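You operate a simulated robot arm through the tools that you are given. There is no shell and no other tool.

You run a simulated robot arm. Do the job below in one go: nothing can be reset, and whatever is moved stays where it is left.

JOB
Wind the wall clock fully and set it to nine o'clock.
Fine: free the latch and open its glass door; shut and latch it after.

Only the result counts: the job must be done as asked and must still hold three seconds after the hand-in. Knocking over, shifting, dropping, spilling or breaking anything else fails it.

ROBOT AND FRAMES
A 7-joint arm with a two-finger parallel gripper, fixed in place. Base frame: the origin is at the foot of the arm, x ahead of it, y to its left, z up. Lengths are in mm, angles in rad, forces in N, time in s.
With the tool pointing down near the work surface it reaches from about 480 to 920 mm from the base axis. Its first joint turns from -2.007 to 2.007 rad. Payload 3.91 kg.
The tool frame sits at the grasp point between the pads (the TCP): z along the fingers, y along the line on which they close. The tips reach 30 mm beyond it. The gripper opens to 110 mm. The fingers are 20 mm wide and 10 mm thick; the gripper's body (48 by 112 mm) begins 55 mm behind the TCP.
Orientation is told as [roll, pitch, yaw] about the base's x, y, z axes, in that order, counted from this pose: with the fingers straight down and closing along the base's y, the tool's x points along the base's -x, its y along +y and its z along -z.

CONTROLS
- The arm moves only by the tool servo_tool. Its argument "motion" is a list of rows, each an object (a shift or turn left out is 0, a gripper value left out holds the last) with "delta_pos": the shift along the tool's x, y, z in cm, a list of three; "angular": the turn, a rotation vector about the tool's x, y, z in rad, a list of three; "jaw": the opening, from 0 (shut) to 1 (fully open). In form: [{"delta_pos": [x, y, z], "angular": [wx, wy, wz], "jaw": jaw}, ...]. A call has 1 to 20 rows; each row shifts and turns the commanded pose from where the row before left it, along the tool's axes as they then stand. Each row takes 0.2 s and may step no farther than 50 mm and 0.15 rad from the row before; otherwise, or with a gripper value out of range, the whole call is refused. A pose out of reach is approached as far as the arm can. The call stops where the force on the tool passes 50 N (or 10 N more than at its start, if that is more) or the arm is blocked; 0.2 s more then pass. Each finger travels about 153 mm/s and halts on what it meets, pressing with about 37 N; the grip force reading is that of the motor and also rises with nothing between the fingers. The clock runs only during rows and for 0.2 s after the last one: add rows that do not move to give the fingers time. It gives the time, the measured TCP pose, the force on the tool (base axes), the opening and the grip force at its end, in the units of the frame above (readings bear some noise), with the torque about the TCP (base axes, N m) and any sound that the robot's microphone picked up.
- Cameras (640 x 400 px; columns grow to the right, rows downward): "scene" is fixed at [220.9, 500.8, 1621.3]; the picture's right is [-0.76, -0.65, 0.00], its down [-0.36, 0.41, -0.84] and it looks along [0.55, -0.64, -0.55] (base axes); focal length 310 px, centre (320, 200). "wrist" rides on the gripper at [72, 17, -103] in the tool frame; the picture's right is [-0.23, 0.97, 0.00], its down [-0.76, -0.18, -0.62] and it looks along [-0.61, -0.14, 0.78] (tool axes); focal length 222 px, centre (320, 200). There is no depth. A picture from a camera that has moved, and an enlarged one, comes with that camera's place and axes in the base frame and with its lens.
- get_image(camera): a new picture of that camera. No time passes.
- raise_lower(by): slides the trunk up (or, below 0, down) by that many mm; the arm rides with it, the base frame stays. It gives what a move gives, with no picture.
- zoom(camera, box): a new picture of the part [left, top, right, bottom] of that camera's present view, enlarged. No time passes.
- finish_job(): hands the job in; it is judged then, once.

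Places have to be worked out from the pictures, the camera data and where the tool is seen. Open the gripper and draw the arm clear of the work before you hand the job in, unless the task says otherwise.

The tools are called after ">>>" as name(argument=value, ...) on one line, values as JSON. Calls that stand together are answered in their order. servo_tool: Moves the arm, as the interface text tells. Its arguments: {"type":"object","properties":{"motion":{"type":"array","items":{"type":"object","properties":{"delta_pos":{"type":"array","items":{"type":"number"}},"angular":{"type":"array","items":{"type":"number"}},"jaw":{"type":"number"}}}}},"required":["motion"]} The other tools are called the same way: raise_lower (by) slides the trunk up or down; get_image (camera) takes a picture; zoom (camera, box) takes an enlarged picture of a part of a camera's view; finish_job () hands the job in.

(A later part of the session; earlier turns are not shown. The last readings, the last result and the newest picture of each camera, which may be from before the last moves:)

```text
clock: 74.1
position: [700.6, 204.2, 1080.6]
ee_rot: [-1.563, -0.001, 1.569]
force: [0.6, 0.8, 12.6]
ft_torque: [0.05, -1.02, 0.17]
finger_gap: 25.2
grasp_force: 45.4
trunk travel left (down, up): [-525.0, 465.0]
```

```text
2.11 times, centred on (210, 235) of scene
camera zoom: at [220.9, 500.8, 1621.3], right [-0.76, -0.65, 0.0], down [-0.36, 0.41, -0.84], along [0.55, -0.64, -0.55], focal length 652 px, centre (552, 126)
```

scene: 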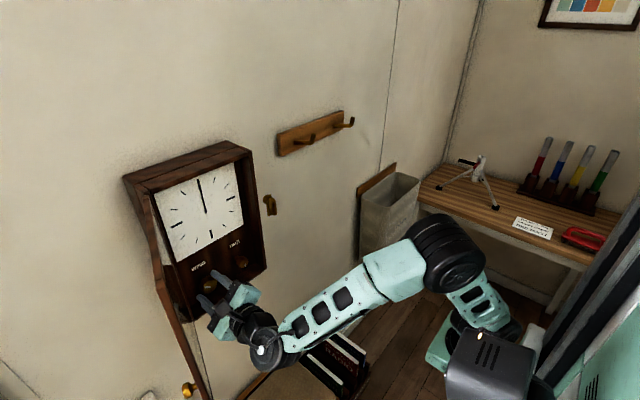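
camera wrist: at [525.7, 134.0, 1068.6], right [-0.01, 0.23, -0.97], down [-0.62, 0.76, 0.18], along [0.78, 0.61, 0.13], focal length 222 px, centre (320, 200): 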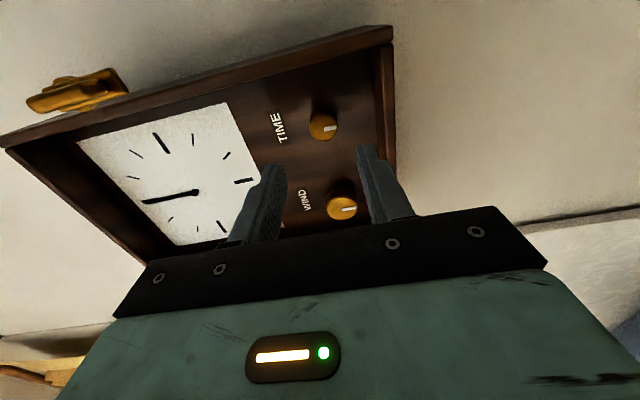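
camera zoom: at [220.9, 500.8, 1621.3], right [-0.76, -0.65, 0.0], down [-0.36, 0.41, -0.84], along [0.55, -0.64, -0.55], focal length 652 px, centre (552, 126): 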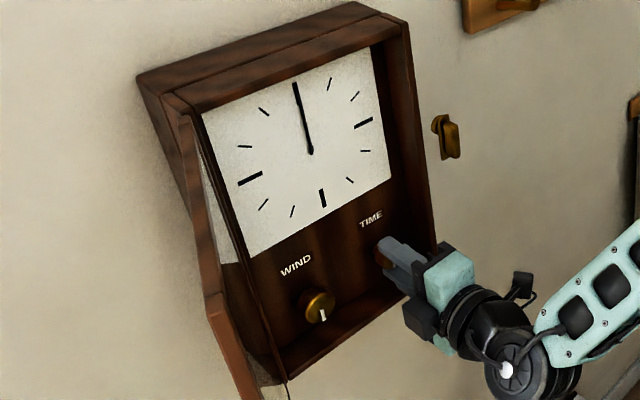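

Gripped (25.2 mm). I turn it clockwise a little and watch the hand.

>>> servo_tool(motion=[{"angular": [0, 0, 0.1]}, {"angular": [0, 0, 0.1]}, {"angular": [0, 0, 0.1]}])

>>> zoom(camera="scene", box=[150, 150, 260, 260])

>>> zoom(camera="wrist", box=[230, 90, 420, 230])

```text
clock: 74.9
position: [700.6, 206.1, 1080.7]
ee_rot: [-1.563, -0.303, 1.569]
force: [6.2, 3.4, 20.8]
ft_torque: [0.0, -1.24, 1.18]
finger_gap: 25.0
grasp_force: 44.9
trunk travel left (down, up): [-525.0, 465.0]
```

```text
3.64 times, centred on (205, 205) of scene
camera zoom: at [220.9, 500.8, 1621.3], right [-0.76, -0.65, 0.0], down [-0.36, 0.41, -0.84], along [0.55, -0.64, -0.55], focal length 1126 px, centre (738, 182)
```

zoom: 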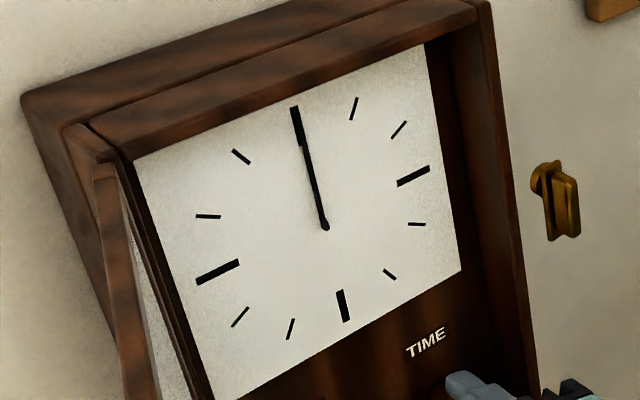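

```text
2.86 times, centred on (325, 160) of wrist
camera zoom: at [598.8, 140.3, 1042.7], right [-0.01, 0.51, -0.86], down [-0.62, 0.67, 0.4], along [0.78, 0.54, 0.31], focal length 635 px, centre (306, 314)
```

zoom: 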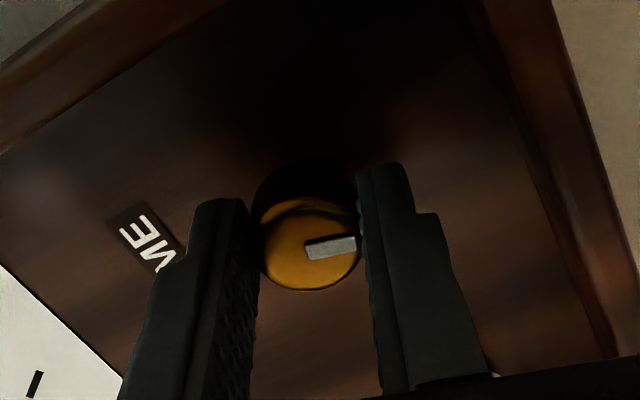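

The knob turned 0.3 rad but the hand moved only slightly. I zoom in to measure the hand's shift.

>>> zoom(camera="scene", box=[190, 170, 225, 220])

```text
8.00 times, centred on (208, 195) of scene
camera zoom: at [220.9, 500.8, 1621.3], right [-0.76, -0.65, 0.0], down [-0.36, 0.41, -0.84], along [0.55, -0.64, -0.55], focal length 2476 px, centre (1220, 240)
```

zoom: 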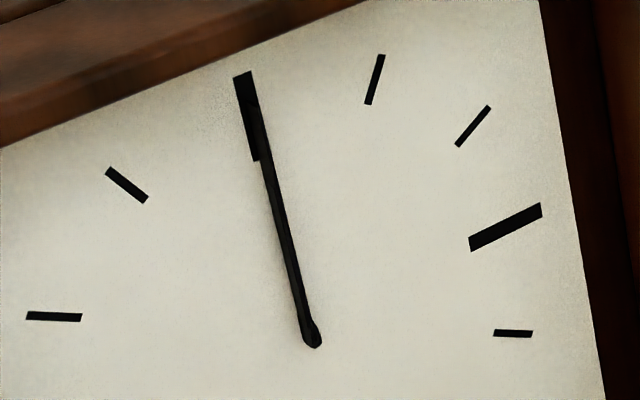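

The hand follows with a reduction (roughly 1/6). Going counter-clockwise to 9 is shorter, so I test turning back the other way past the start.

>>> servo_tool(motion=[{"angular": [0, 0, -0.12]}, {"angular": [0, 0, -0.12]}, {"angular": [0, 0, -0.12]}, {"angular": [0, 0, -0.12]}, {"angular": [0, 0, -0.12]}, {"angular": [0, 0, -0.12]}, {"angular": [0, 0, -0.12]}])

>>> zoom(camera="wrist", box=[230, 90, 420, 230])

>>> zoom(camera="scene", box=[190, 170, 225, 220])

```text
clock: 76.5
position: [701.1, 204.4, 1080.5]
ee_rot: [-1.564, 0.539, 1.575]
force: [7.1, 10.4, 27.1]
ft_torque: [0.03, -1.65, -0.66]
finger_gap: 25.4
grasp_force: 44.8
trunk travel left (down, up): [-525.0, 465.0]
```

```text
2.86 times, centred on (325, 160) of wrist
camera zoom: at [599.1, 133.6, 1103.7], right [-0.01, -0.31, -0.95], down [-0.62, 0.75, -0.24], along [0.78, 0.59, -0.2], focal length 635 px, centre (306, 314)
```

zoom: 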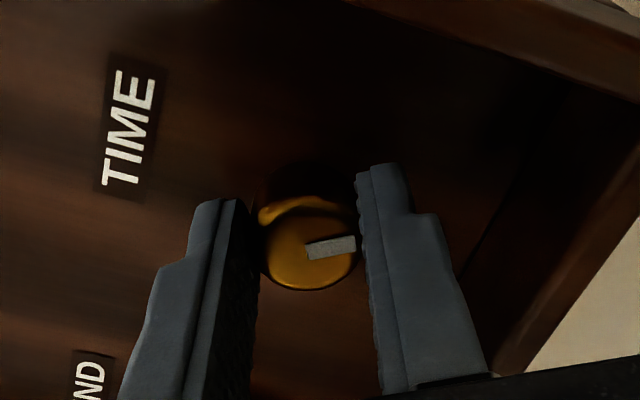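

```text
8.00 times, centred on (208, 195) of scene
camera zoom: at [220.9, 500.8, 1621.3], right [-0.76, -0.65, 0.0], down [-0.36, 0.41, -0.84], along [0.55, -0.64, -0.55], focal length 2476 px, centre (1220, 240)
```

zoom: 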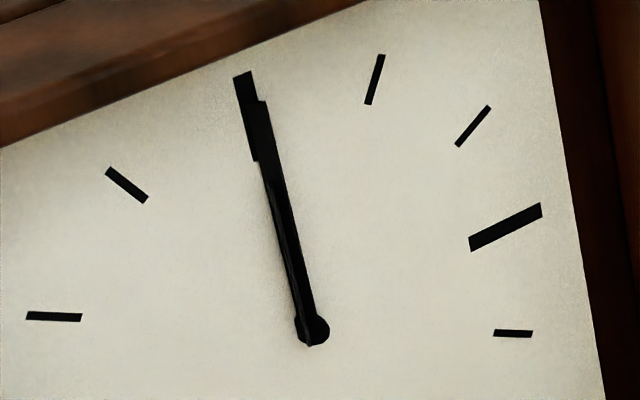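

The picture is ambiguous at this small angle, so I turn further counter-clockwise to see a clear hand movement.

>>> servo_tool(motion=[{"delta_pos": [0, -0.2, 0]}, {"angular": [0, 0, -0.13]}, {"angular": [0, 0, -0.13]}, {"angular": [0, 0, -0.13]}, {"angular": [0, 0, -0.13]}, {"angular": [0, 0, -0.13]}, {"angular": [0, 0, -0.13]}, {"angular": [0, 0, -0.13]}, {"angular": [0, 0, -0.13]}])

>>> zoom(camera="wrist", box=[230, 90, 420, 230])

>>> zoom(camera="scene", box=[150, 155, 260, 255])

```text
clock: 78.5
position: [701.2, 205.1, 1081.2]
ee_rot: [0.922, 1.559, -2.219]
force: [3.8, 6.0, 27.2]
ft_torque: [0.05, -0.87, 0.02]
finger_gap: 25.2
grasp_force: 45.2
trunk travel left (down, up): [-525.0, 465.0]
```

```text
2.86 times, centred on (325, 160) of wrist
camera zoom: at [599.5, 188.9, 1153.9], right [0.0, -0.98, -0.22], down [-0.63, 0.17, -0.76], along [0.78, 0.14, -0.61], focal length 635 px, centre (306, 314)
```

zoom: 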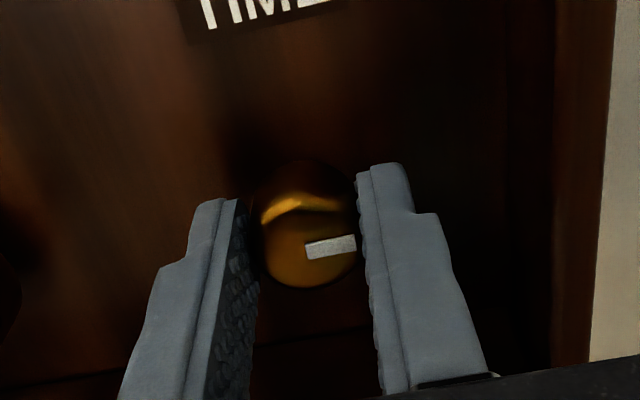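

```text
4.00 times, centred on (205, 205) of scene
camera zoom: at [220.9, 500.8, 1621.3], right [-0.76, -0.65, 0.0], down [-0.36, 0.41, -0.84], along [0.55, -0.64, -0.55], focal length 1238 px, centre (780, 180)
```

zoom: 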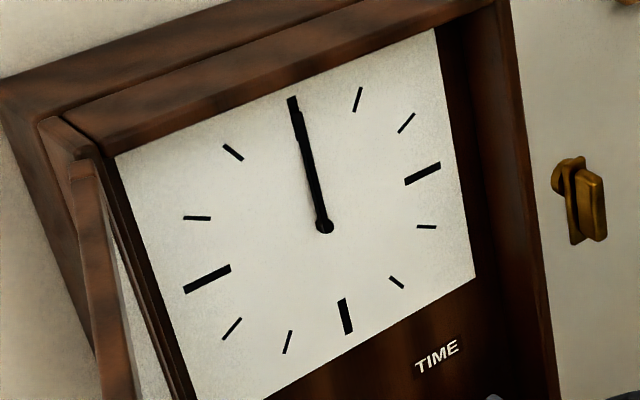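

>>> zoom(camera="scene", box=[190, 170, 225, 220])

>>> get_image(camera="wrist")

```text
8.00 times, centred on (208, 195) of scene
camera zoom: at [220.9, 500.8, 1621.3], right [-0.76, -0.65, 0.0], down [-0.36, 0.41, -0.84], along [0.55, -0.64, -0.55], focal length 2476 px, centre (1220, 240)
```

zoom: 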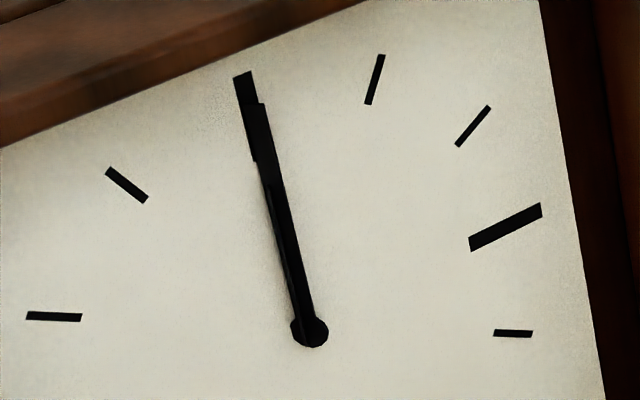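

```text
taken
camera wrist: at [599.5, 188.9, 1153.9], right [0.0, -0.98, -0.22], down [-0.63, 0.17, -0.76], along [0.78, 0.14, -0.61], focal length 222 px, centre (320, 200)
```

wrist: 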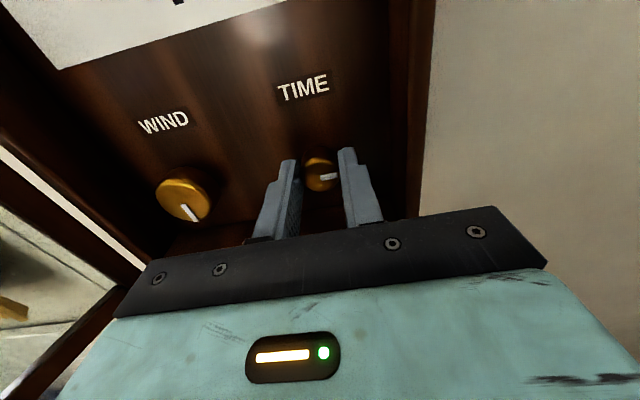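

I take a tighter zoom of the hand and hub to establish exactly where it points now.

>>> zoom(camera="scene", box=[196, 176, 216, 196])

>>> zoom(camera="scene", box=[198, 196, 218, 216])

```text
16.00 times, centred on (206, 186) of scene
camera zoom: at [220.9, 500.8, 1621.3], right [-0.76, -0.65, 0.0], down [-0.36, 0.41, -0.84], along [0.55, -0.64, -0.55], focal length 4952 px, centre (2144, 424)
```

zoom: 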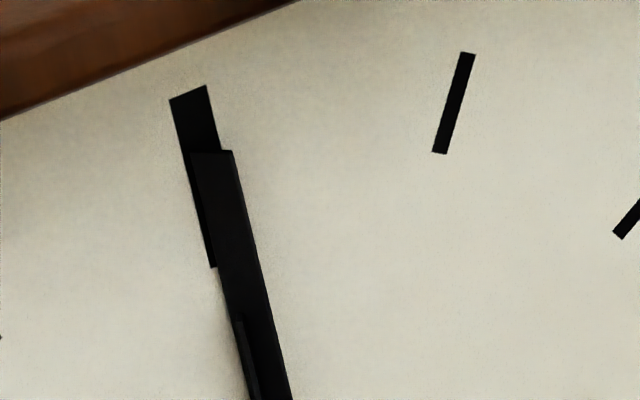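

```text
16.00 times, centred on (208, 206) of scene
camera zoom: at [220.9, 500.8, 1621.3], right [-0.76, -0.65, 0.0], down [-0.36, 0.41, -0.84], along [0.55, -0.64, -0.55], focal length 4952 px, centre (2112, 104)
```

zoom: 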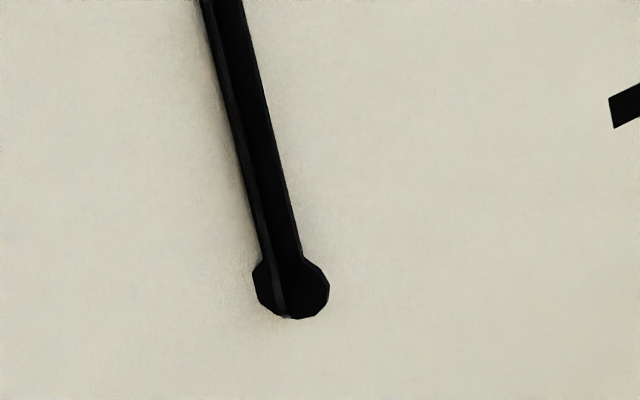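

The knob has turned about 90° counter-clockwise yet the hands still point at 12, so the knob may need pulling out first to engage. I try a gentle pull and watch the force.

>>> servo_tool(motion=[{"delta_pos": [0, 0, -0.2]}, {"delta_pos": [0, 0, -0.2]}, {"delta_pos": [0, 0, -0.2]}])

>>> zoom(camera="wrist", box=[230, 90, 420, 230])

```text
clock: 79.3
position: [698.1, 206.0, 1078.6]
ee_rot: [0.643, 1.554, -2.501]
force: [29.8, 11.4, 12.8]
ft_torque: [-0.02, -0.27, 0.29]
finger_gap: 25.3
grasp_force: 45.3
trunk travel left (down, up): [-525.0, 465.0]
```

```text
2.86 times, centred on (325, 160) of wrist
camera zoom: at [596.6, 188.9, 1151.9], right [0.0, -0.98, -0.22], down [-0.63, 0.17, -0.76], along [0.77, 0.13, -0.62], focal length 635 px, centre (306, 314)
```

zoom: 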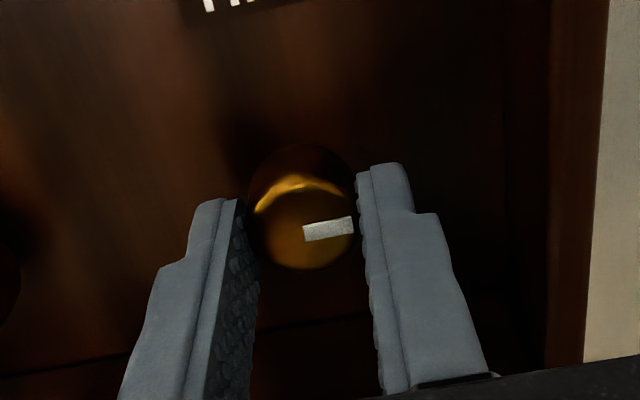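

The knob resists pulling (30 N) and the pads just slide, so it is not a pull-out crown. I release, back off and look at the dial from the side to see what the hands really did.

>>> servo_tool(motion=[{"jaw": 0.2}, {"jaw": 0.36}, {}, {"delta_pos": [0, 0, -3.5]}, {"delta_pos": [0, 0, -3.5]}, {"angular": [0, 0, 0.14]}, {"angular": [0, 0, 0.14]}, {"angular": [0, 0, 0.14]}, {"angular": [0, 0, 0.14]}, {"angular": [0, 0, 0.14]}, {"angular": [0, 0, 0.14]}, {"angular": [0, 0, 0.14]}, {"angular": [0, 0, 0.14]}, {"angular": [0, 0, 0.14]}, {"angular": [0, 0, 0.14]}, {"angular": [0, 0, 0.14]}])

>>> get_image(camera="wrist")

>>> zoom(camera="scene", box=[150, 155, 280, 325])

```text
clock: 82.7
position: [625.9, 205.8, 1079.9]
ee_rot: [-1.561, 0.037, 1.567]
force: [0.4, 0.2, -0.2]
ft_torque: [0.03, -0.05, -0.01]
finger_gap: 39.6
grasp_force: 0.1
trunk travel left (down, up): [-525.0, 465.0]
```

```text
taken
camera wrist: at [523.7, 132.1, 1066.6], right [-0.01, 0.19, -0.98], down [-0.62, 0.77, 0.16], along [0.78, 0.61, 0.11], focal length 222 px, centre (320, 200)
```

wrist: 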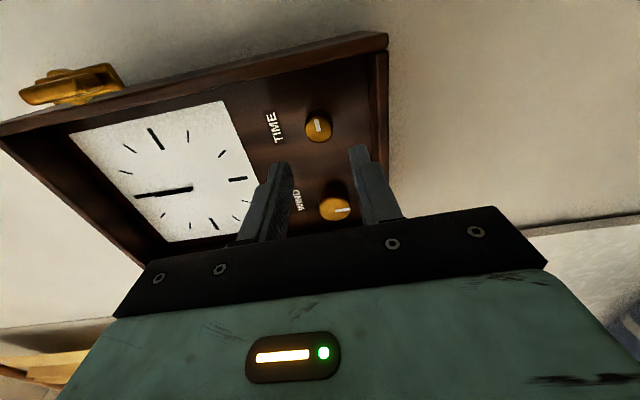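

```text
2.35 times, centred on (215, 240) of scene
camera zoom: at [220.9, 500.8, 1621.3], right [-0.76, -0.65, 0.0], down [-0.36, 0.41, -0.84], along [0.55, -0.64, -0.55], focal length 728 px, centre (567, 106)
```

zoom: 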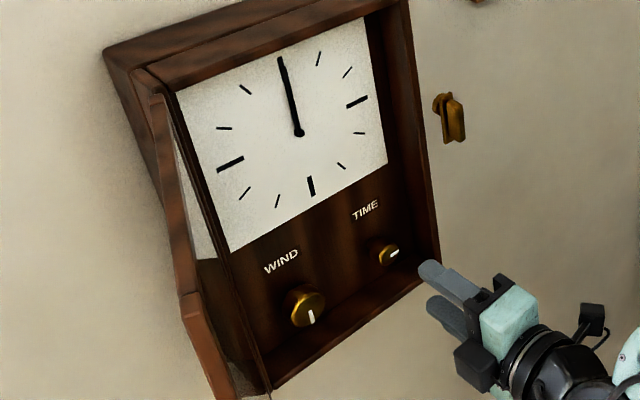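

>>> zoom(camera="wrist", box=[110, 150, 220, 230])

>>> zoom(camera="wrist", box=[60, 90, 280, 260])

>>> zoom(camera="scene", box=[190, 170, 225, 220])

```text
5.00 times, centred on (165, 190) of wrist
camera zoom: at [523.7, 132.1, 1066.6], right [-0.01, 0.19, -0.98], down [-0.62, 0.77, 0.16], along [0.78, 0.61, 0.11], focal length 1111 px, centre (1095, 250)
```

zoom: 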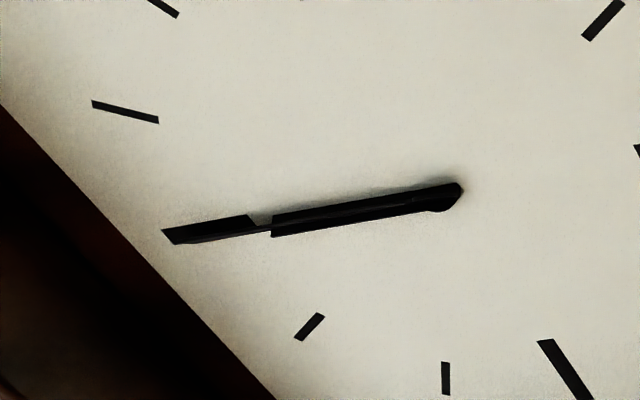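

```text
2.35 times, centred on (170, 175) of wrist
camera zoom: at [523.7, 132.1, 1066.6], right [-0.01, 0.19, -0.98], down [-0.62, 0.77, 0.16], along [0.78, 0.61, 0.11], focal length 523 px, centre (673, 259)
```

zoom: 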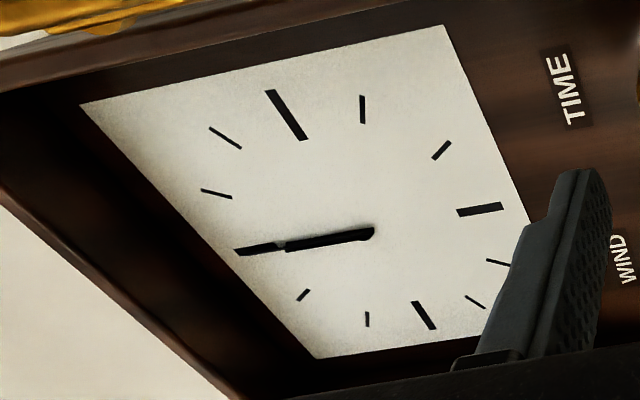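

```text
8.00 times, centred on (208, 195) of scene
camera zoom: at [220.9, 500.8, 1621.3], right [-0.76, -0.65, 0.0], down [-0.36, 0.41, -0.84], along [0.55, -0.64, -0.55], focal length 2476 px, centre (1220, 240)
```

zoom: 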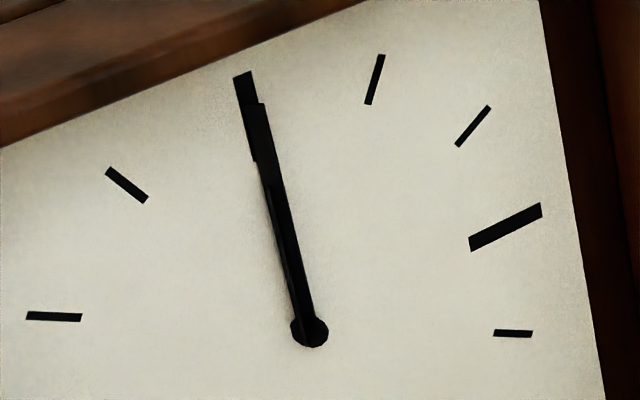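

I repeat the exact same zoom as at the very start to compare the hand directly.

>>> zoom(camera="scene", box=[150, 150, 260, 240])

>>> zoom(camera="scene", box=[196, 186, 216, 206])

```text
4.44 times, centred on (205, 195) of scene
camera zoom: at [220.9, 500.8, 1621.3], right [-0.76, -0.65, 0.0], down [-0.36, 0.41, -0.84], along [0.55, -0.64, -0.55], focal length 1376 px, centre (831, 222)
```

zoom: 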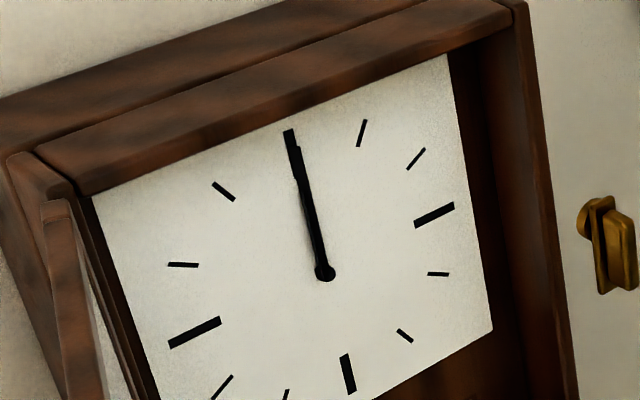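

```text
16.00 times, centred on (206, 196) of scene
camera zoom: at [220.9, 500.8, 1621.3], right [-0.76, -0.65, 0.0], down [-0.36, 0.41, -0.84], along [0.55, -0.64, -0.55], focal length 4952 px, centre (2144, 264)
```

zoom: 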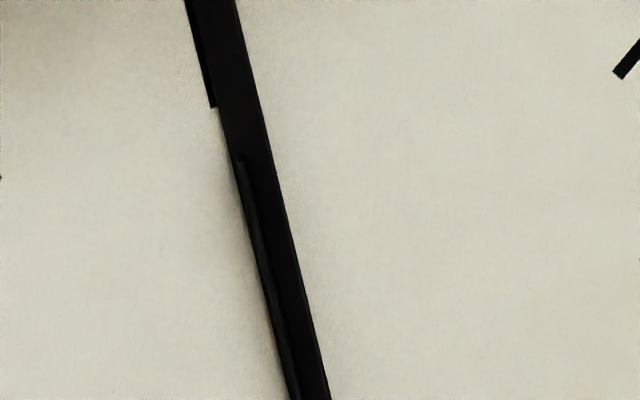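

Both hands still sit near 12. I want a better view of the hands: I roll so the camera is on top and raise to dial height, well clear of the clock.

>>> servo_tool(motion=[{"delta_pos": [0, -4, 0]}, {"delta_pos": [0, -4, 0]}, {"delta_pos": [0, -4, 0]}, {"delta_pos": [0, -2.5, 0]}, {"angular": [0, 0, -0.147]}, {"angular": [0, 0, -0.147]}, {"angular": [0, 0, -0.147]}, {"angular": [0, 0, -0.147]}, {"angular": [0, 0, -0.147]}, {"angular": [0, 0, -0.147]}, {"angular": [0, 0, -0.147]}, {"angular": [0, 0, -0.147]}, {"angular": [0, 0, -0.147]}, {"angular": [0, 0, -0.147]}, {"angular": [0, 0, -0.1]}])

>>> get_image(camera="wrist")

```text
clock: 85.9
position: [628.1, 211.6, 1224.7]
ee_rot: [1.322, 1.529, -1.821]
force: [-0.2, 0.0, 0.0]
ft_torque: [0.01, 0.01, -0.01]
finger_gap: 39.6
grasp_force: 0.0
trunk travel left (down, up): [-525.0, 465.0]
```

```text
taken
camera wrist: at [526.1, 196.8, 1299.1], right [0.0, -0.98, -0.19], down [-0.63, 0.15, -0.76], along [0.78, 0.12, -0.62], focal length 222 px, centre (320, 200)
```

wrist: 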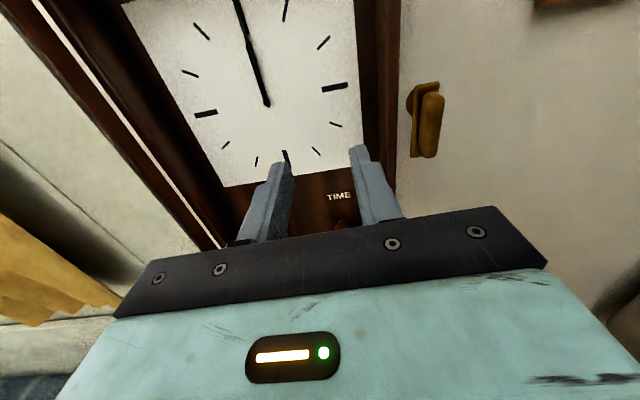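

>>> zoom(camera="wrist", box=[210, 0, 310, 120])

>>> zoom(camera="wrist", box=[230, 60, 290, 120])

>>> zoom(camera="wrist", box=[220, 0, 280, 60])

```text
3.33 times, centred on (260, 60) of wrist
camera zoom: at [526.1, 196.8, 1299.1], right [0.0, -0.98, -0.19], down [-0.63, 0.15, -0.76], along [0.78, 0.12, -0.62], focal length 740 px, centre (520, 667)
```

zoom: 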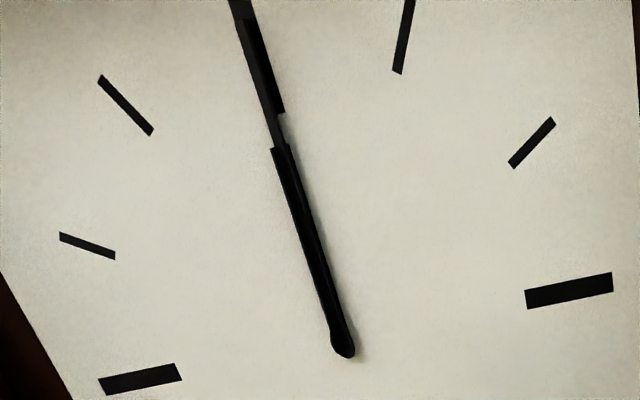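

```text
6.67 times, centred on (260, 90) of wrist
camera zoom: at [526.1, 196.8, 1299.1], right [0.0, -0.98, -0.19], down [-0.63, 0.15, -0.76], along [0.78, 0.12, -0.62], focal length 1481 px, centre (720, 933)
```

zoom: 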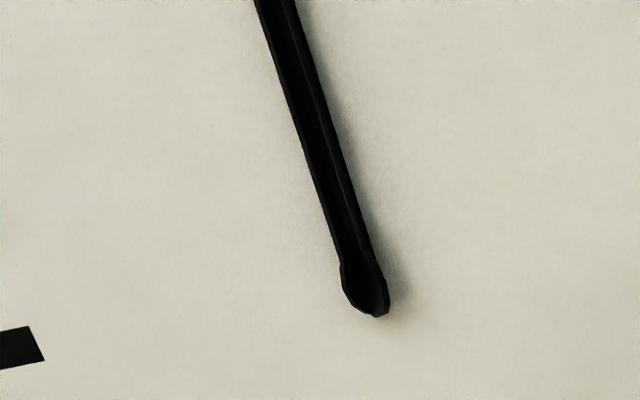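

```text
6.67 times, centred on (250, 30) of wrist
camera zoom: at [526.1, 196.8, 1299.1], right [0.0, -0.98, -0.19], down [-0.63, 0.15, -0.76], along [0.78, 0.12, -0.62], focal length 1481 px, centre (787, 1333)
```

zoom: 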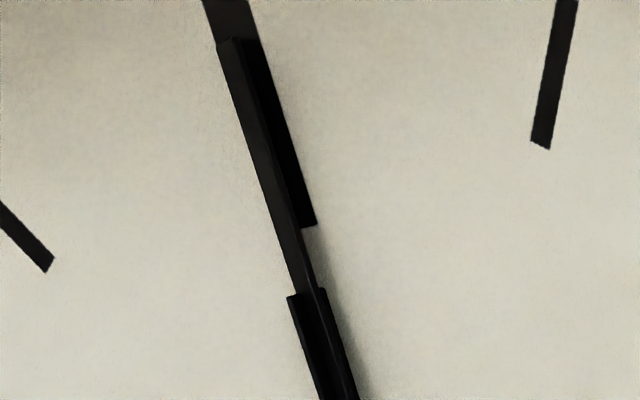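

I zoom tighter on the hand tips to resolve the two hands.

>>> zoom(camera="wrist", box=[236, 30, 266, 55])

>>> zoom(camera="wrist", box=[250, 85, 280, 110])

>>> zoom(camera="wrist", box=[230, 0, 260, 25])

```text
16.00 times, centred on (251, 42) of wrist
camera zoom: at [526.1, 196.8, 1299.1], right [0.0, -0.98, -0.19], down [-0.63, 0.15, -0.76], along [0.78, 0.12, -0.62], focal length 3554 px, centre (1424, 2720)
```

zoom: 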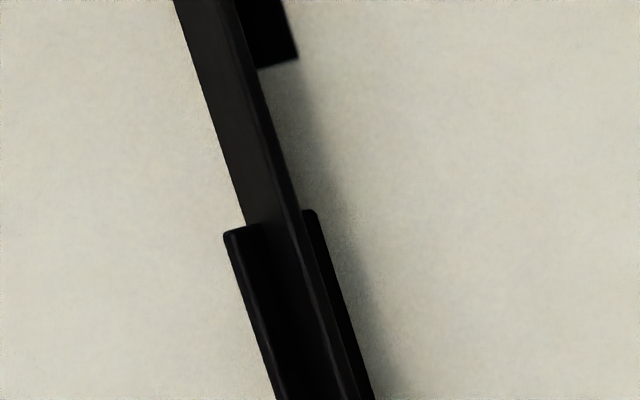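

```text
16.00 times, centred on (265, 98) of wrist
camera zoom: at [526.1, 196.8, 1299.1], right [0.0, -0.98, -0.19], down [-0.63, 0.15, -0.76], along [0.78, 0.12, -0.62], focal length 3554 px, centre (1200, 1840)
```

zoom: 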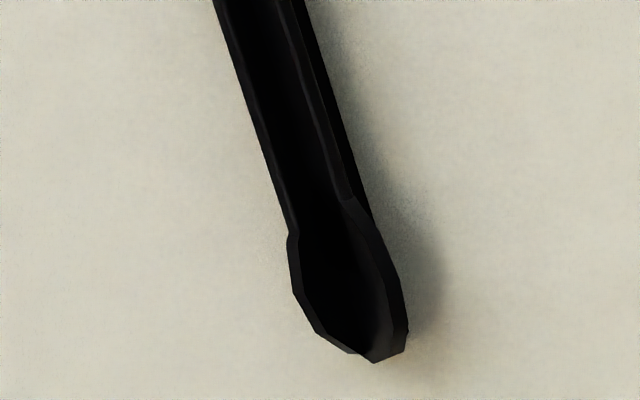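

```text
16.00 times, centred on (245, 12) of wrist
camera zoom: at [526.1, 196.8, 1299.1], right [0.0, -0.98, -0.19], down [-0.63, 0.15, -0.76], along [0.78, 0.12, -0.62], focal length 3554 px, centre (1520, 3200)
```

zoom: 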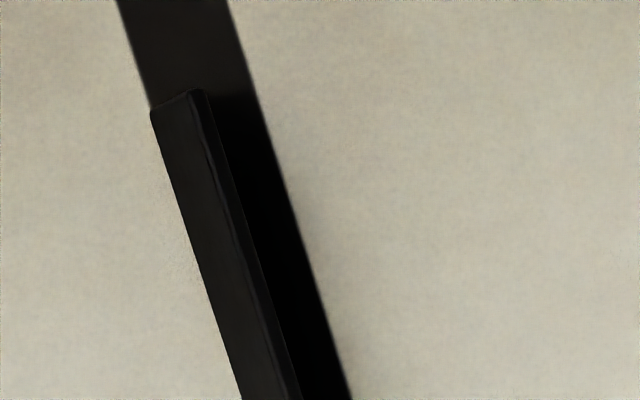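

Now it's clear: a long minute hand lies over a shorter, wider hour hand, both at 12:00 — so counter-clockwise turning had no effect. I go back to the TIME knob to try a large clockwise turn.

>>> servo_tool(motion=[{"delta_pos": [-3.6, 0.15, 0]}, {"delta_pos": [-3.6, 0.15, 0]}, {"delta_pos": [-3.6, 0.15, 0]}, {"delta_pos": [-3.5, 0.1, 0]}, {}])

>>> get_image(camera="wrist")

```text
clock: 87.1
position: [624.4, 199.6, 1081.9]
ee_rot: [1.304, 1.531, -1.838]
force: [0.0, 0.0, 0.5]
ft_torque: [0.04, 0.0, 0.0]
finger_gap: 39.4
grasp_force: 0.0
trunk travel left (down, up): [-525.0, 465.0]
```

```text
taken
camera wrist: at [523.3, 185.2, 1156.7], right [0.0, -0.98, -0.19], down [-0.63, 0.15, -0.76], along [0.78, 0.12, -0.62], focal length 222 px, centre (320, 200)
```

wrist: 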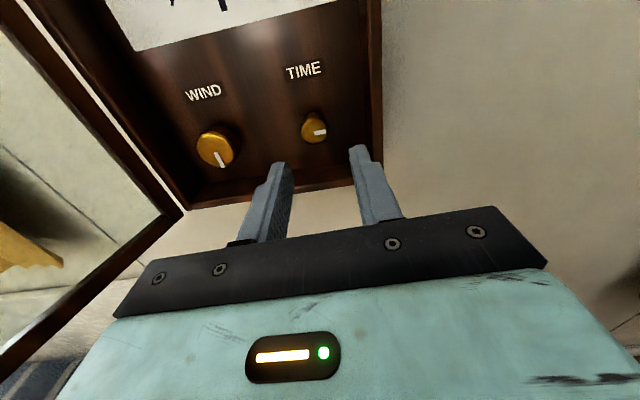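

>>> servo_tool(motion=[{"delta_pos": [0, -0.64, 1.5]}, {"delta_pos": [0, 0, 2.5]}, {"delta_pos": [0, 0, 1.5]}, {}])

>>> zoom(camera="wrist", box=[230, 90, 420, 230])

```text
clock: 88.1
position: [679.6, 207.0, 1082.3]
ee_rot: [1.311, 1.531, -1.833]
force: [-0.3, -0.4, -0.3]
ft_torque: [0.0, 0.01, -0.02]
finger_gap: 39.8
grasp_force: 0.1
trunk travel left (down, up): [-525.0, 465.0]
```

```text
2.86 times, centred on (325, 160) of wrist
camera zoom: at [579.0, 191.7, 1155.7], right [0.0, -0.98, -0.19], down [-0.63, 0.15, -0.76], along [0.78, 0.12, -0.62], focal length 635 px, centre (306, 314)
```

zoom: 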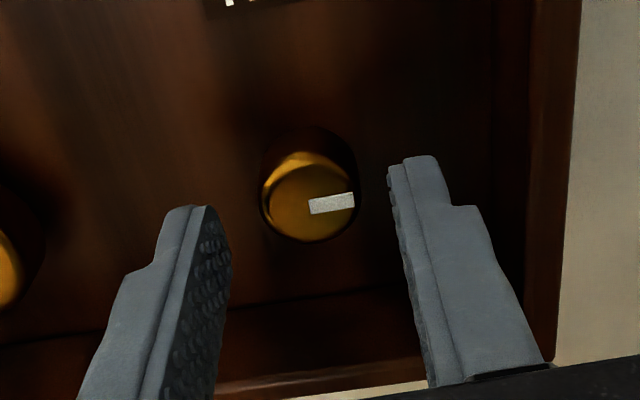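

Aligned. I advance, grip, and turn clockwise by about 2 rad.

>>> servo_tool(motion=[{"delta_pos": [0, 0, 1.2]}, {"delta_pos": [0, 0, 1.0]}, {"jaw": 0.2}, {"jaw": 0.0}, {}, {"angular": [0, 0, 0.13]}, {"angular": [0, 0, 0.13]}, {"angular": [0, 0, 0.13]}, {"angular": [0, 0, 0.13]}, {"angular": [0, 0, 0.13]}, {"angular": [0, 0, 0.13]}, {"angular": [0, 0, 0.13]}, {"angular": [0, 0, 0.13]}])

>>> zoom(camera="scene", box=[150, 155, 260, 255])

>>> zoom(camera="wrist", box=[230, 90, 420, 230])

```text
clock: 90.9
position: [700.6, 204.3, 1081.2]
ee_rot: [-1.558, 0.568, 1.575]
force: [-16.3, -20.8, -11.5]
ft_torque: [0.01, 0.03, 0.84]
finger_gap: 25.5
grasp_force: 44.9
trunk travel left (down, up): [-525.0, 465.0]
```

```text
4.00 times, centred on (205, 205) of scene
camera zoom: at [220.9, 500.8, 1621.3], right [-0.76, -0.65, 0.0], down [-0.36, 0.41, -0.84], along [0.55, -0.64, -0.55], focal length 1238 px, centre (780, 180)
```

zoom: 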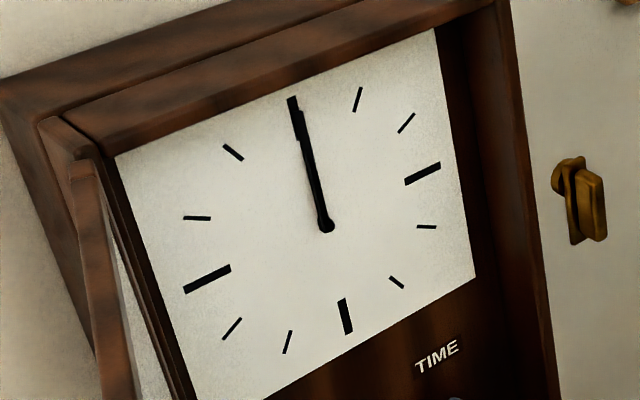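

```text
2.86 times, centred on (325, 160) of wrist
camera zoom: at [600.3, 134.0, 1106.7], right [-0.01, -0.33, -0.94], down [-0.62, 0.74, -0.25], along [0.78, 0.59, -0.22], focal length 635 px, centre (306, 314)
```

zoom: 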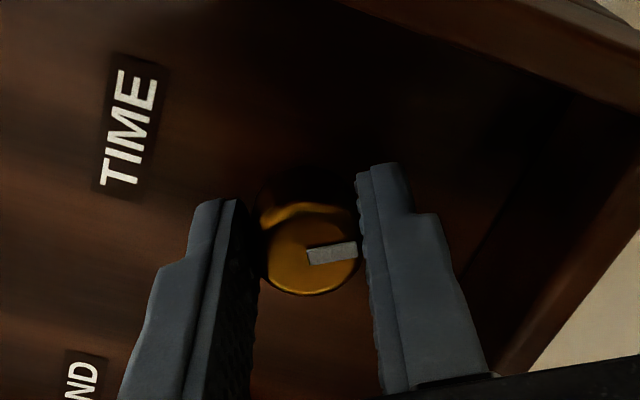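

>>> zoom(camera="scene", box=[190, 170, 225, 220])

>>> servo_tool(motion=[{"angular": [0, 0, 0.13]}, {"angular": [0, 0, 0.13]}, {"angular": [0, 0, 0.13]}, {"angular": [0, 0, 0.13]}, {"angular": [0, 0, 0.13]}, {"angular": [0, 0, 0.13]}, {"angular": [0, 0, 0.13]}, {"angular": [0, 0, 0.13]}])

>>> zoom(camera="scene", box=[190, 170, 225, 220])

```text
8.00 times, centred on (208, 195) of scene
camera zoom: at [220.9, 500.8, 1621.3], right [-0.76, -0.65, 0.0], down [-0.36, 0.41, -0.84], along [0.55, -0.64, -0.55], focal length 2476 px, centre (1220, 240)
```

zoom: 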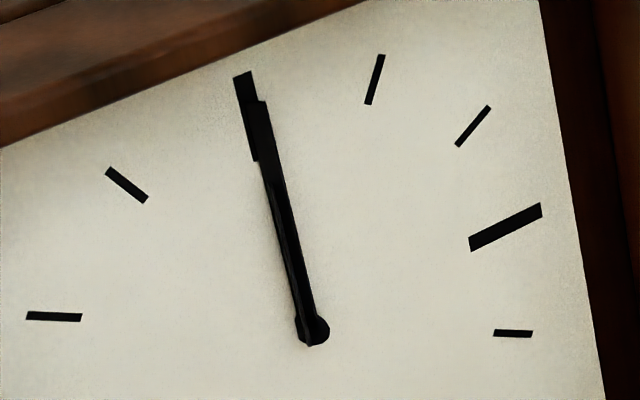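

```text
clock: 92.7
position: [702.7, 204.0, 1081.0]
ee_rot: [-1.556, -0.472, 1.561]
force: [-7.1, -19.2, -23.7]
ft_torque: [-0.01, -0.53, -0.17]
finger_gap: 25.3
grasp_force: 45.6
trunk travel left (down, up): [-525.0, 465.0]
```

```text
8.00 times, centred on (208, 195) of scene
camera zoom: at [220.9, 500.8, 1621.3], right [-0.76, -0.65, 0.0], down [-0.36, 0.41, -0.84], along [0.55, -0.64, -0.55], focal length 2476 px, centre (1220, 240)
```

zoom: 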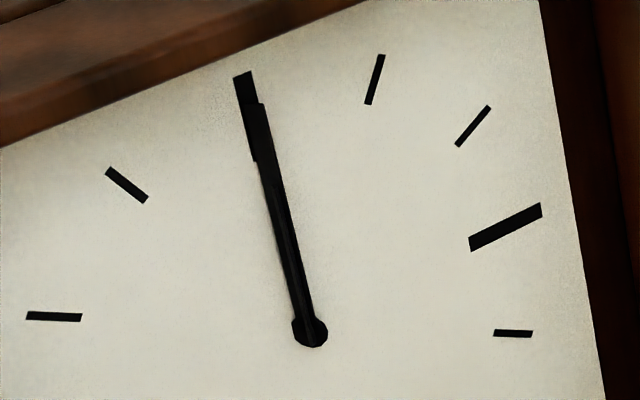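

>>> zoom(camera="scene", box=[196, 176, 216, 196])

>>> zoom(camera="scene", box=[198, 196, 218, 216])

>>> zoom(camera="wrist", box=[230, 90, 420, 230])

```text
16.00 times, centred on (206, 186) of scene
camera zoom: at [220.9, 500.8, 1621.3], right [-0.76, -0.65, 0.0], down [-0.36, 0.41, -0.84], along [0.55, -0.64, -0.55], focal length 4952 px, centre (2144, 424)
```

zoom: 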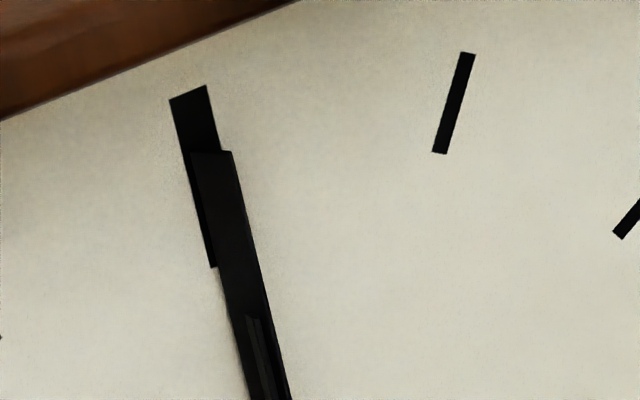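

```text
16.00 times, centred on (208, 206) of scene
camera zoom: at [220.9, 500.8, 1621.3], right [-0.76, -0.65, 0.0], down [-0.36, 0.41, -0.84], along [0.55, -0.64, -0.55], focal length 4952 px, centre (2112, 104)
```

zoom: 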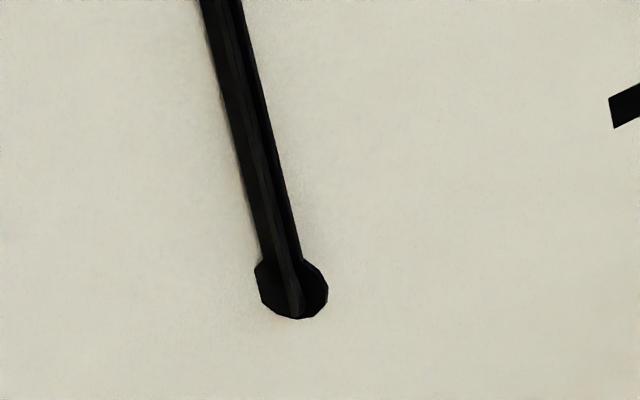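

```text
2.86 times, centred on (325, 160) of wrist
camera zoom: at [599.7, 147.8, 1033.2], right [-0.01, 0.65, -0.76], down [-0.61, 0.6, 0.51], along [0.79, 0.47, 0.39], focal length 635 px, centre (306, 314)
```

zoom: 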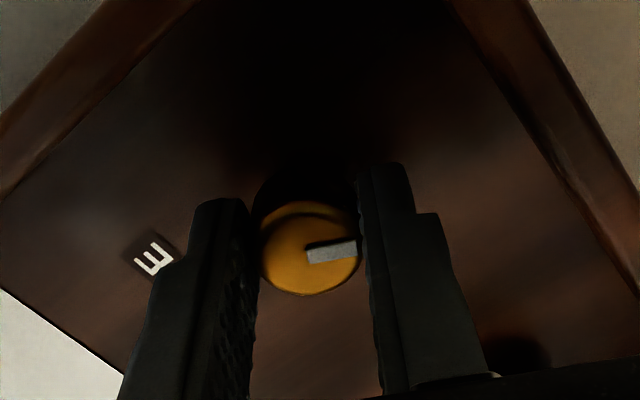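

The details on the black hands are hard to read, so I keep turning clockwise a good deal more and compare.

>>> servo_tool(motion=[{"delta_pos": [0.1, 0.15, 0]}, {"angular": [0, 0, 0.13]}, {"angular": [0, 0, 0.13]}, {"angular": [0, 0, 0.13]}, {"angular": [0, 0, 0.13]}, {"angular": [0, 0, 0.13]}, {"angular": [0, 0, 0.13]}, {"angular": [0, 0, 0.13]}, {"angular": [0, 0, 0.13]}, {"angular": [0, 0, 0.13]}, {"angular": [0, 0, 0.13]}, {"angular": [0, 0, 0.13]}, {"angular": [0, 0, 0.13]}])

>>> zoom(camera="scene", box=[190, 170, 225, 220])

>>> zoom(camera="scene", box=[198, 196, 218, 216])

>>> zoom(camera="wrist", box=[230, 90, 420, 230])

```text
clock: 95.5
position: [703.0, 206.3, 1078.5]
ee_rot: [1.547, -1.106, -1.55]
force: [6.9, -9.0, -2.9]
ft_torque: [0.01, 1.01, 0.96]
finger_gap: 25.3
grasp_force: 45.2
trunk travel left (down, up): [-525.0, 465.0]
```

```text
8.00 times, centred on (208, 195) of scene
camera zoom: at [220.9, 500.8, 1621.3], right [-0.76, -0.65, 0.0], down [-0.36, 0.41, -0.84], along [0.55, -0.64, -0.55], focal length 2476 px, centre (1220, 240)
```

zoom: 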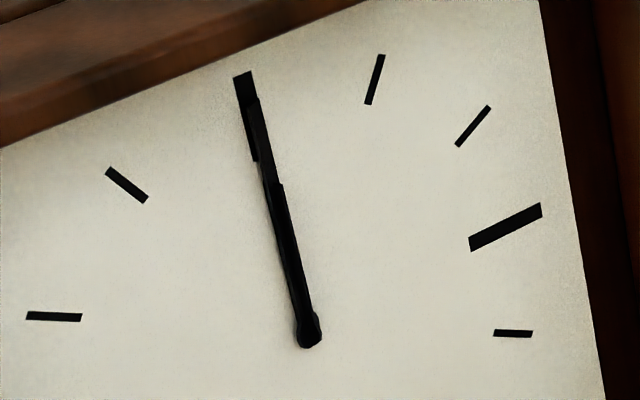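

```text
16.00 times, centred on (208, 206) of scene
camera zoom: at [220.9, 500.8, 1621.3], right [-0.76, -0.65, 0.0], down [-0.36, 0.41, -0.84], along [0.55, -0.64, -0.55], focal length 4952 px, centre (2112, 104)
```

zoom: 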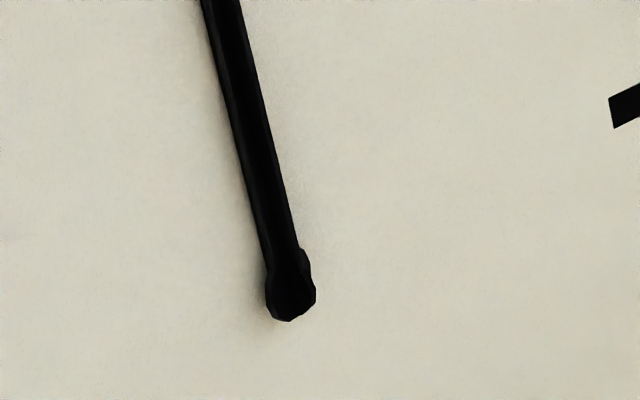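

```text
2.86 times, centred on (325, 160) of wrist
camera zoom: at [600.0, 252.8, 1023.5], right [0.01, 0.77, 0.64], down [-0.62, -0.5, 0.61], along [0.79, -0.4, 0.47], focal length 635 px, centre (306, 314)
```

zoom: 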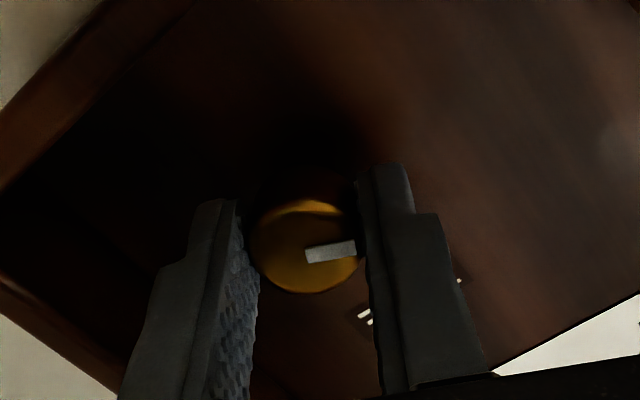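

The hub and hand outlines change shape with the knob although they stay pointing at 12. I zoom far in on the short hand's tip and the hub to understand.

>>> zoom(camera="scene", box=[199, 187, 209, 197])

>>> zoom(camera="scene", box=[202, 206, 212, 216])

>>> zoom(camera="scene", box=[194, 177, 204, 187])

```text
16.00 times, centred on (204, 192) of scene
camera zoom: at [220.9, 500.8, 1621.3], right [-0.76, -0.65, 0.0], down [-0.36, 0.41, -0.84], along [0.55, -0.64, -0.55], focal length 4952 px, centre (2176, 328)
```

zoom: 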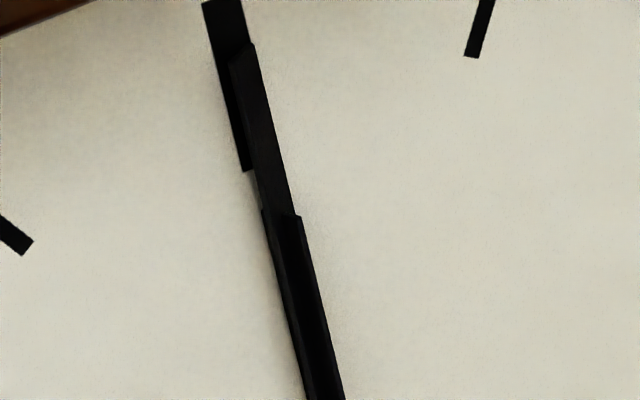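

```text
16.00 times, centred on (207, 211) of scene
camera zoom: at [220.9, 500.8, 1621.3], right [-0.76, -0.65, 0.0], down [-0.36, 0.41, -0.84], along [0.55, -0.64, -0.55], focal length 4952 px, centre (2128, 24)
```

zoom: 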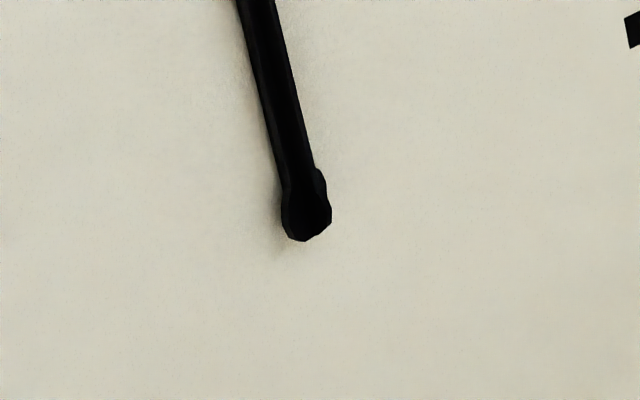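

```text
16.00 times, centred on (199, 182) of scene
camera zoom: at [220.9, 500.8, 1621.3], right [-0.76, -0.65, 0.0], down [-0.36, 0.41, -0.84], along [0.55, -0.64, -0.55], focal length 4952 px, centre (2256, 488)
```

zoom: 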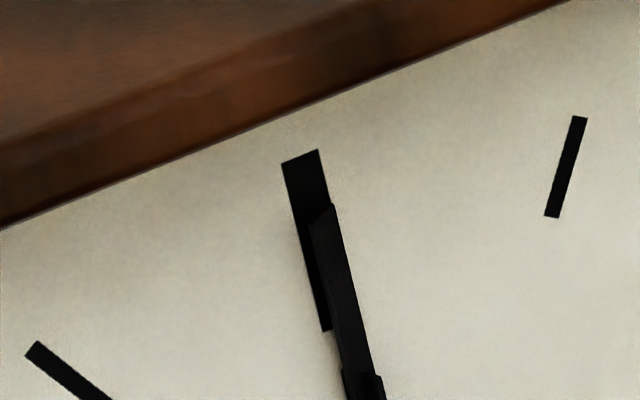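

The hands appear to twist in place as the knob turns. I sample finely to find how the hand geometry depends on the knob angle: a small step back first.

>>> servo_tool(motion=[{"angular": [0, 0, -0.1]}, {"angular": [0, 0, -0.1]}])

>>> zoom(camera="scene", box=[199, 187, 209, 197])

>>> zoom(camera="scene", box=[202, 206, 212, 216])

>>> servo_tool(motion=[{"angular": [0, 0, -0.1]}, {"angular": [0, 0, -0.1]}, {"angular": [0, 0, -0.1]}])

>>> zoom(camera="scene", box=[199, 187, 209, 197])

>>> zoom(camera="scene", box=[202, 206, 212, 216])

```text
clock: 96.1
position: [701.7, 206.0, 1079.1]
ee_rot: [1.531, -1.311, -1.535]
force: [-0.9, -8.1, -7.0]
ft_torque: [0.02, -1.26, -0.11]
finger_gap: 25.3
grasp_force: 44.9
trunk travel left (down, up): [-525.0, 465.0]
```

```text
16.00 times, centred on (204, 192) of scene
camera zoom: at [220.9, 500.8, 1621.3], right [-0.76, -0.65, 0.0], down [-0.36, 0.41, -0.84], along [0.55, -0.64, -0.55], focal length 4952 px, centre (2176, 328)
```

zoom: 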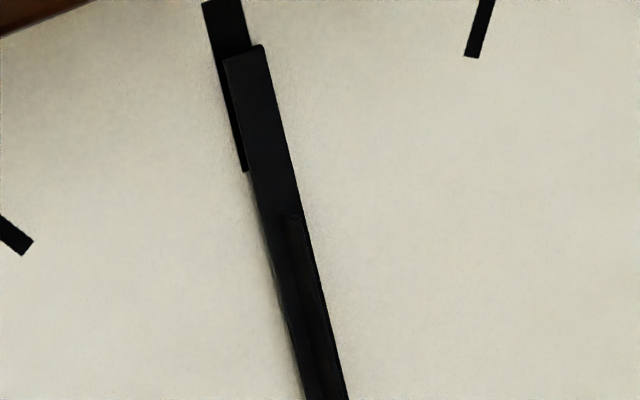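

```text
16.00 times, centred on (207, 211) of scene
camera zoom: at [220.9, 500.8, 1621.3], right [-0.76, -0.65, 0.0], down [-0.36, 0.41, -0.84], along [0.55, -0.64, -0.55], focal length 4952 px, centre (2128, 24)
```

zoom: 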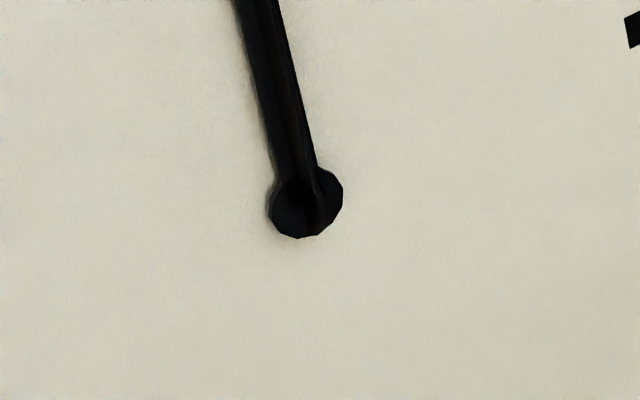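

```text
clock: 96.9
position: [703.5, 205.5, 1080.3]
ee_rot: [-1.317, -1.529, 1.318]
force: [-8.6, -11.0, -5.6]
ft_torque: [0.0, -0.45, -0.36]
finger_gap: 25.0
grasp_force: 45.2
trunk travel left (down, up): [-525.0, 465.0]
```

```text
16.00 times, centred on (204, 192) of scene
camera zoom: at [220.9, 500.8, 1621.3], right [-0.76, -0.65, 0.0], down [-0.36, 0.41, -0.84], along [0.55, -0.64, -0.55], focal length 4952 px, centre (2176, 328)
```

zoom: 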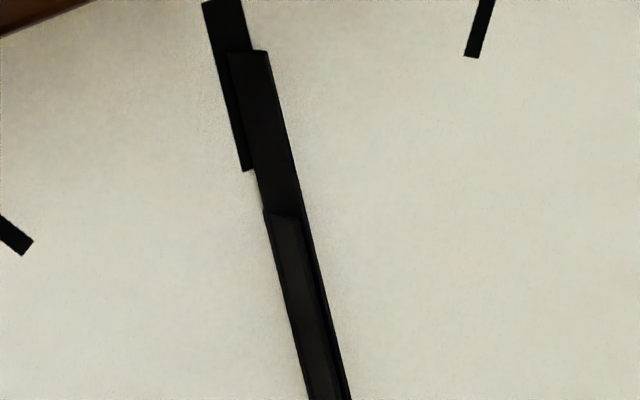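

```text
16.00 times, centred on (207, 211) of scene
camera zoom: at [220.9, 500.8, 1621.3], right [-0.76, -0.65, 0.0], down [-0.36, 0.41, -0.84], along [0.55, -0.64, -0.55], focal length 4952 px, centre (2128, 24)
```

zoom: 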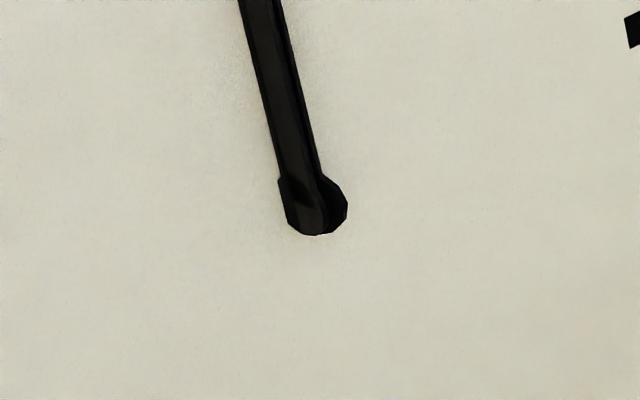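

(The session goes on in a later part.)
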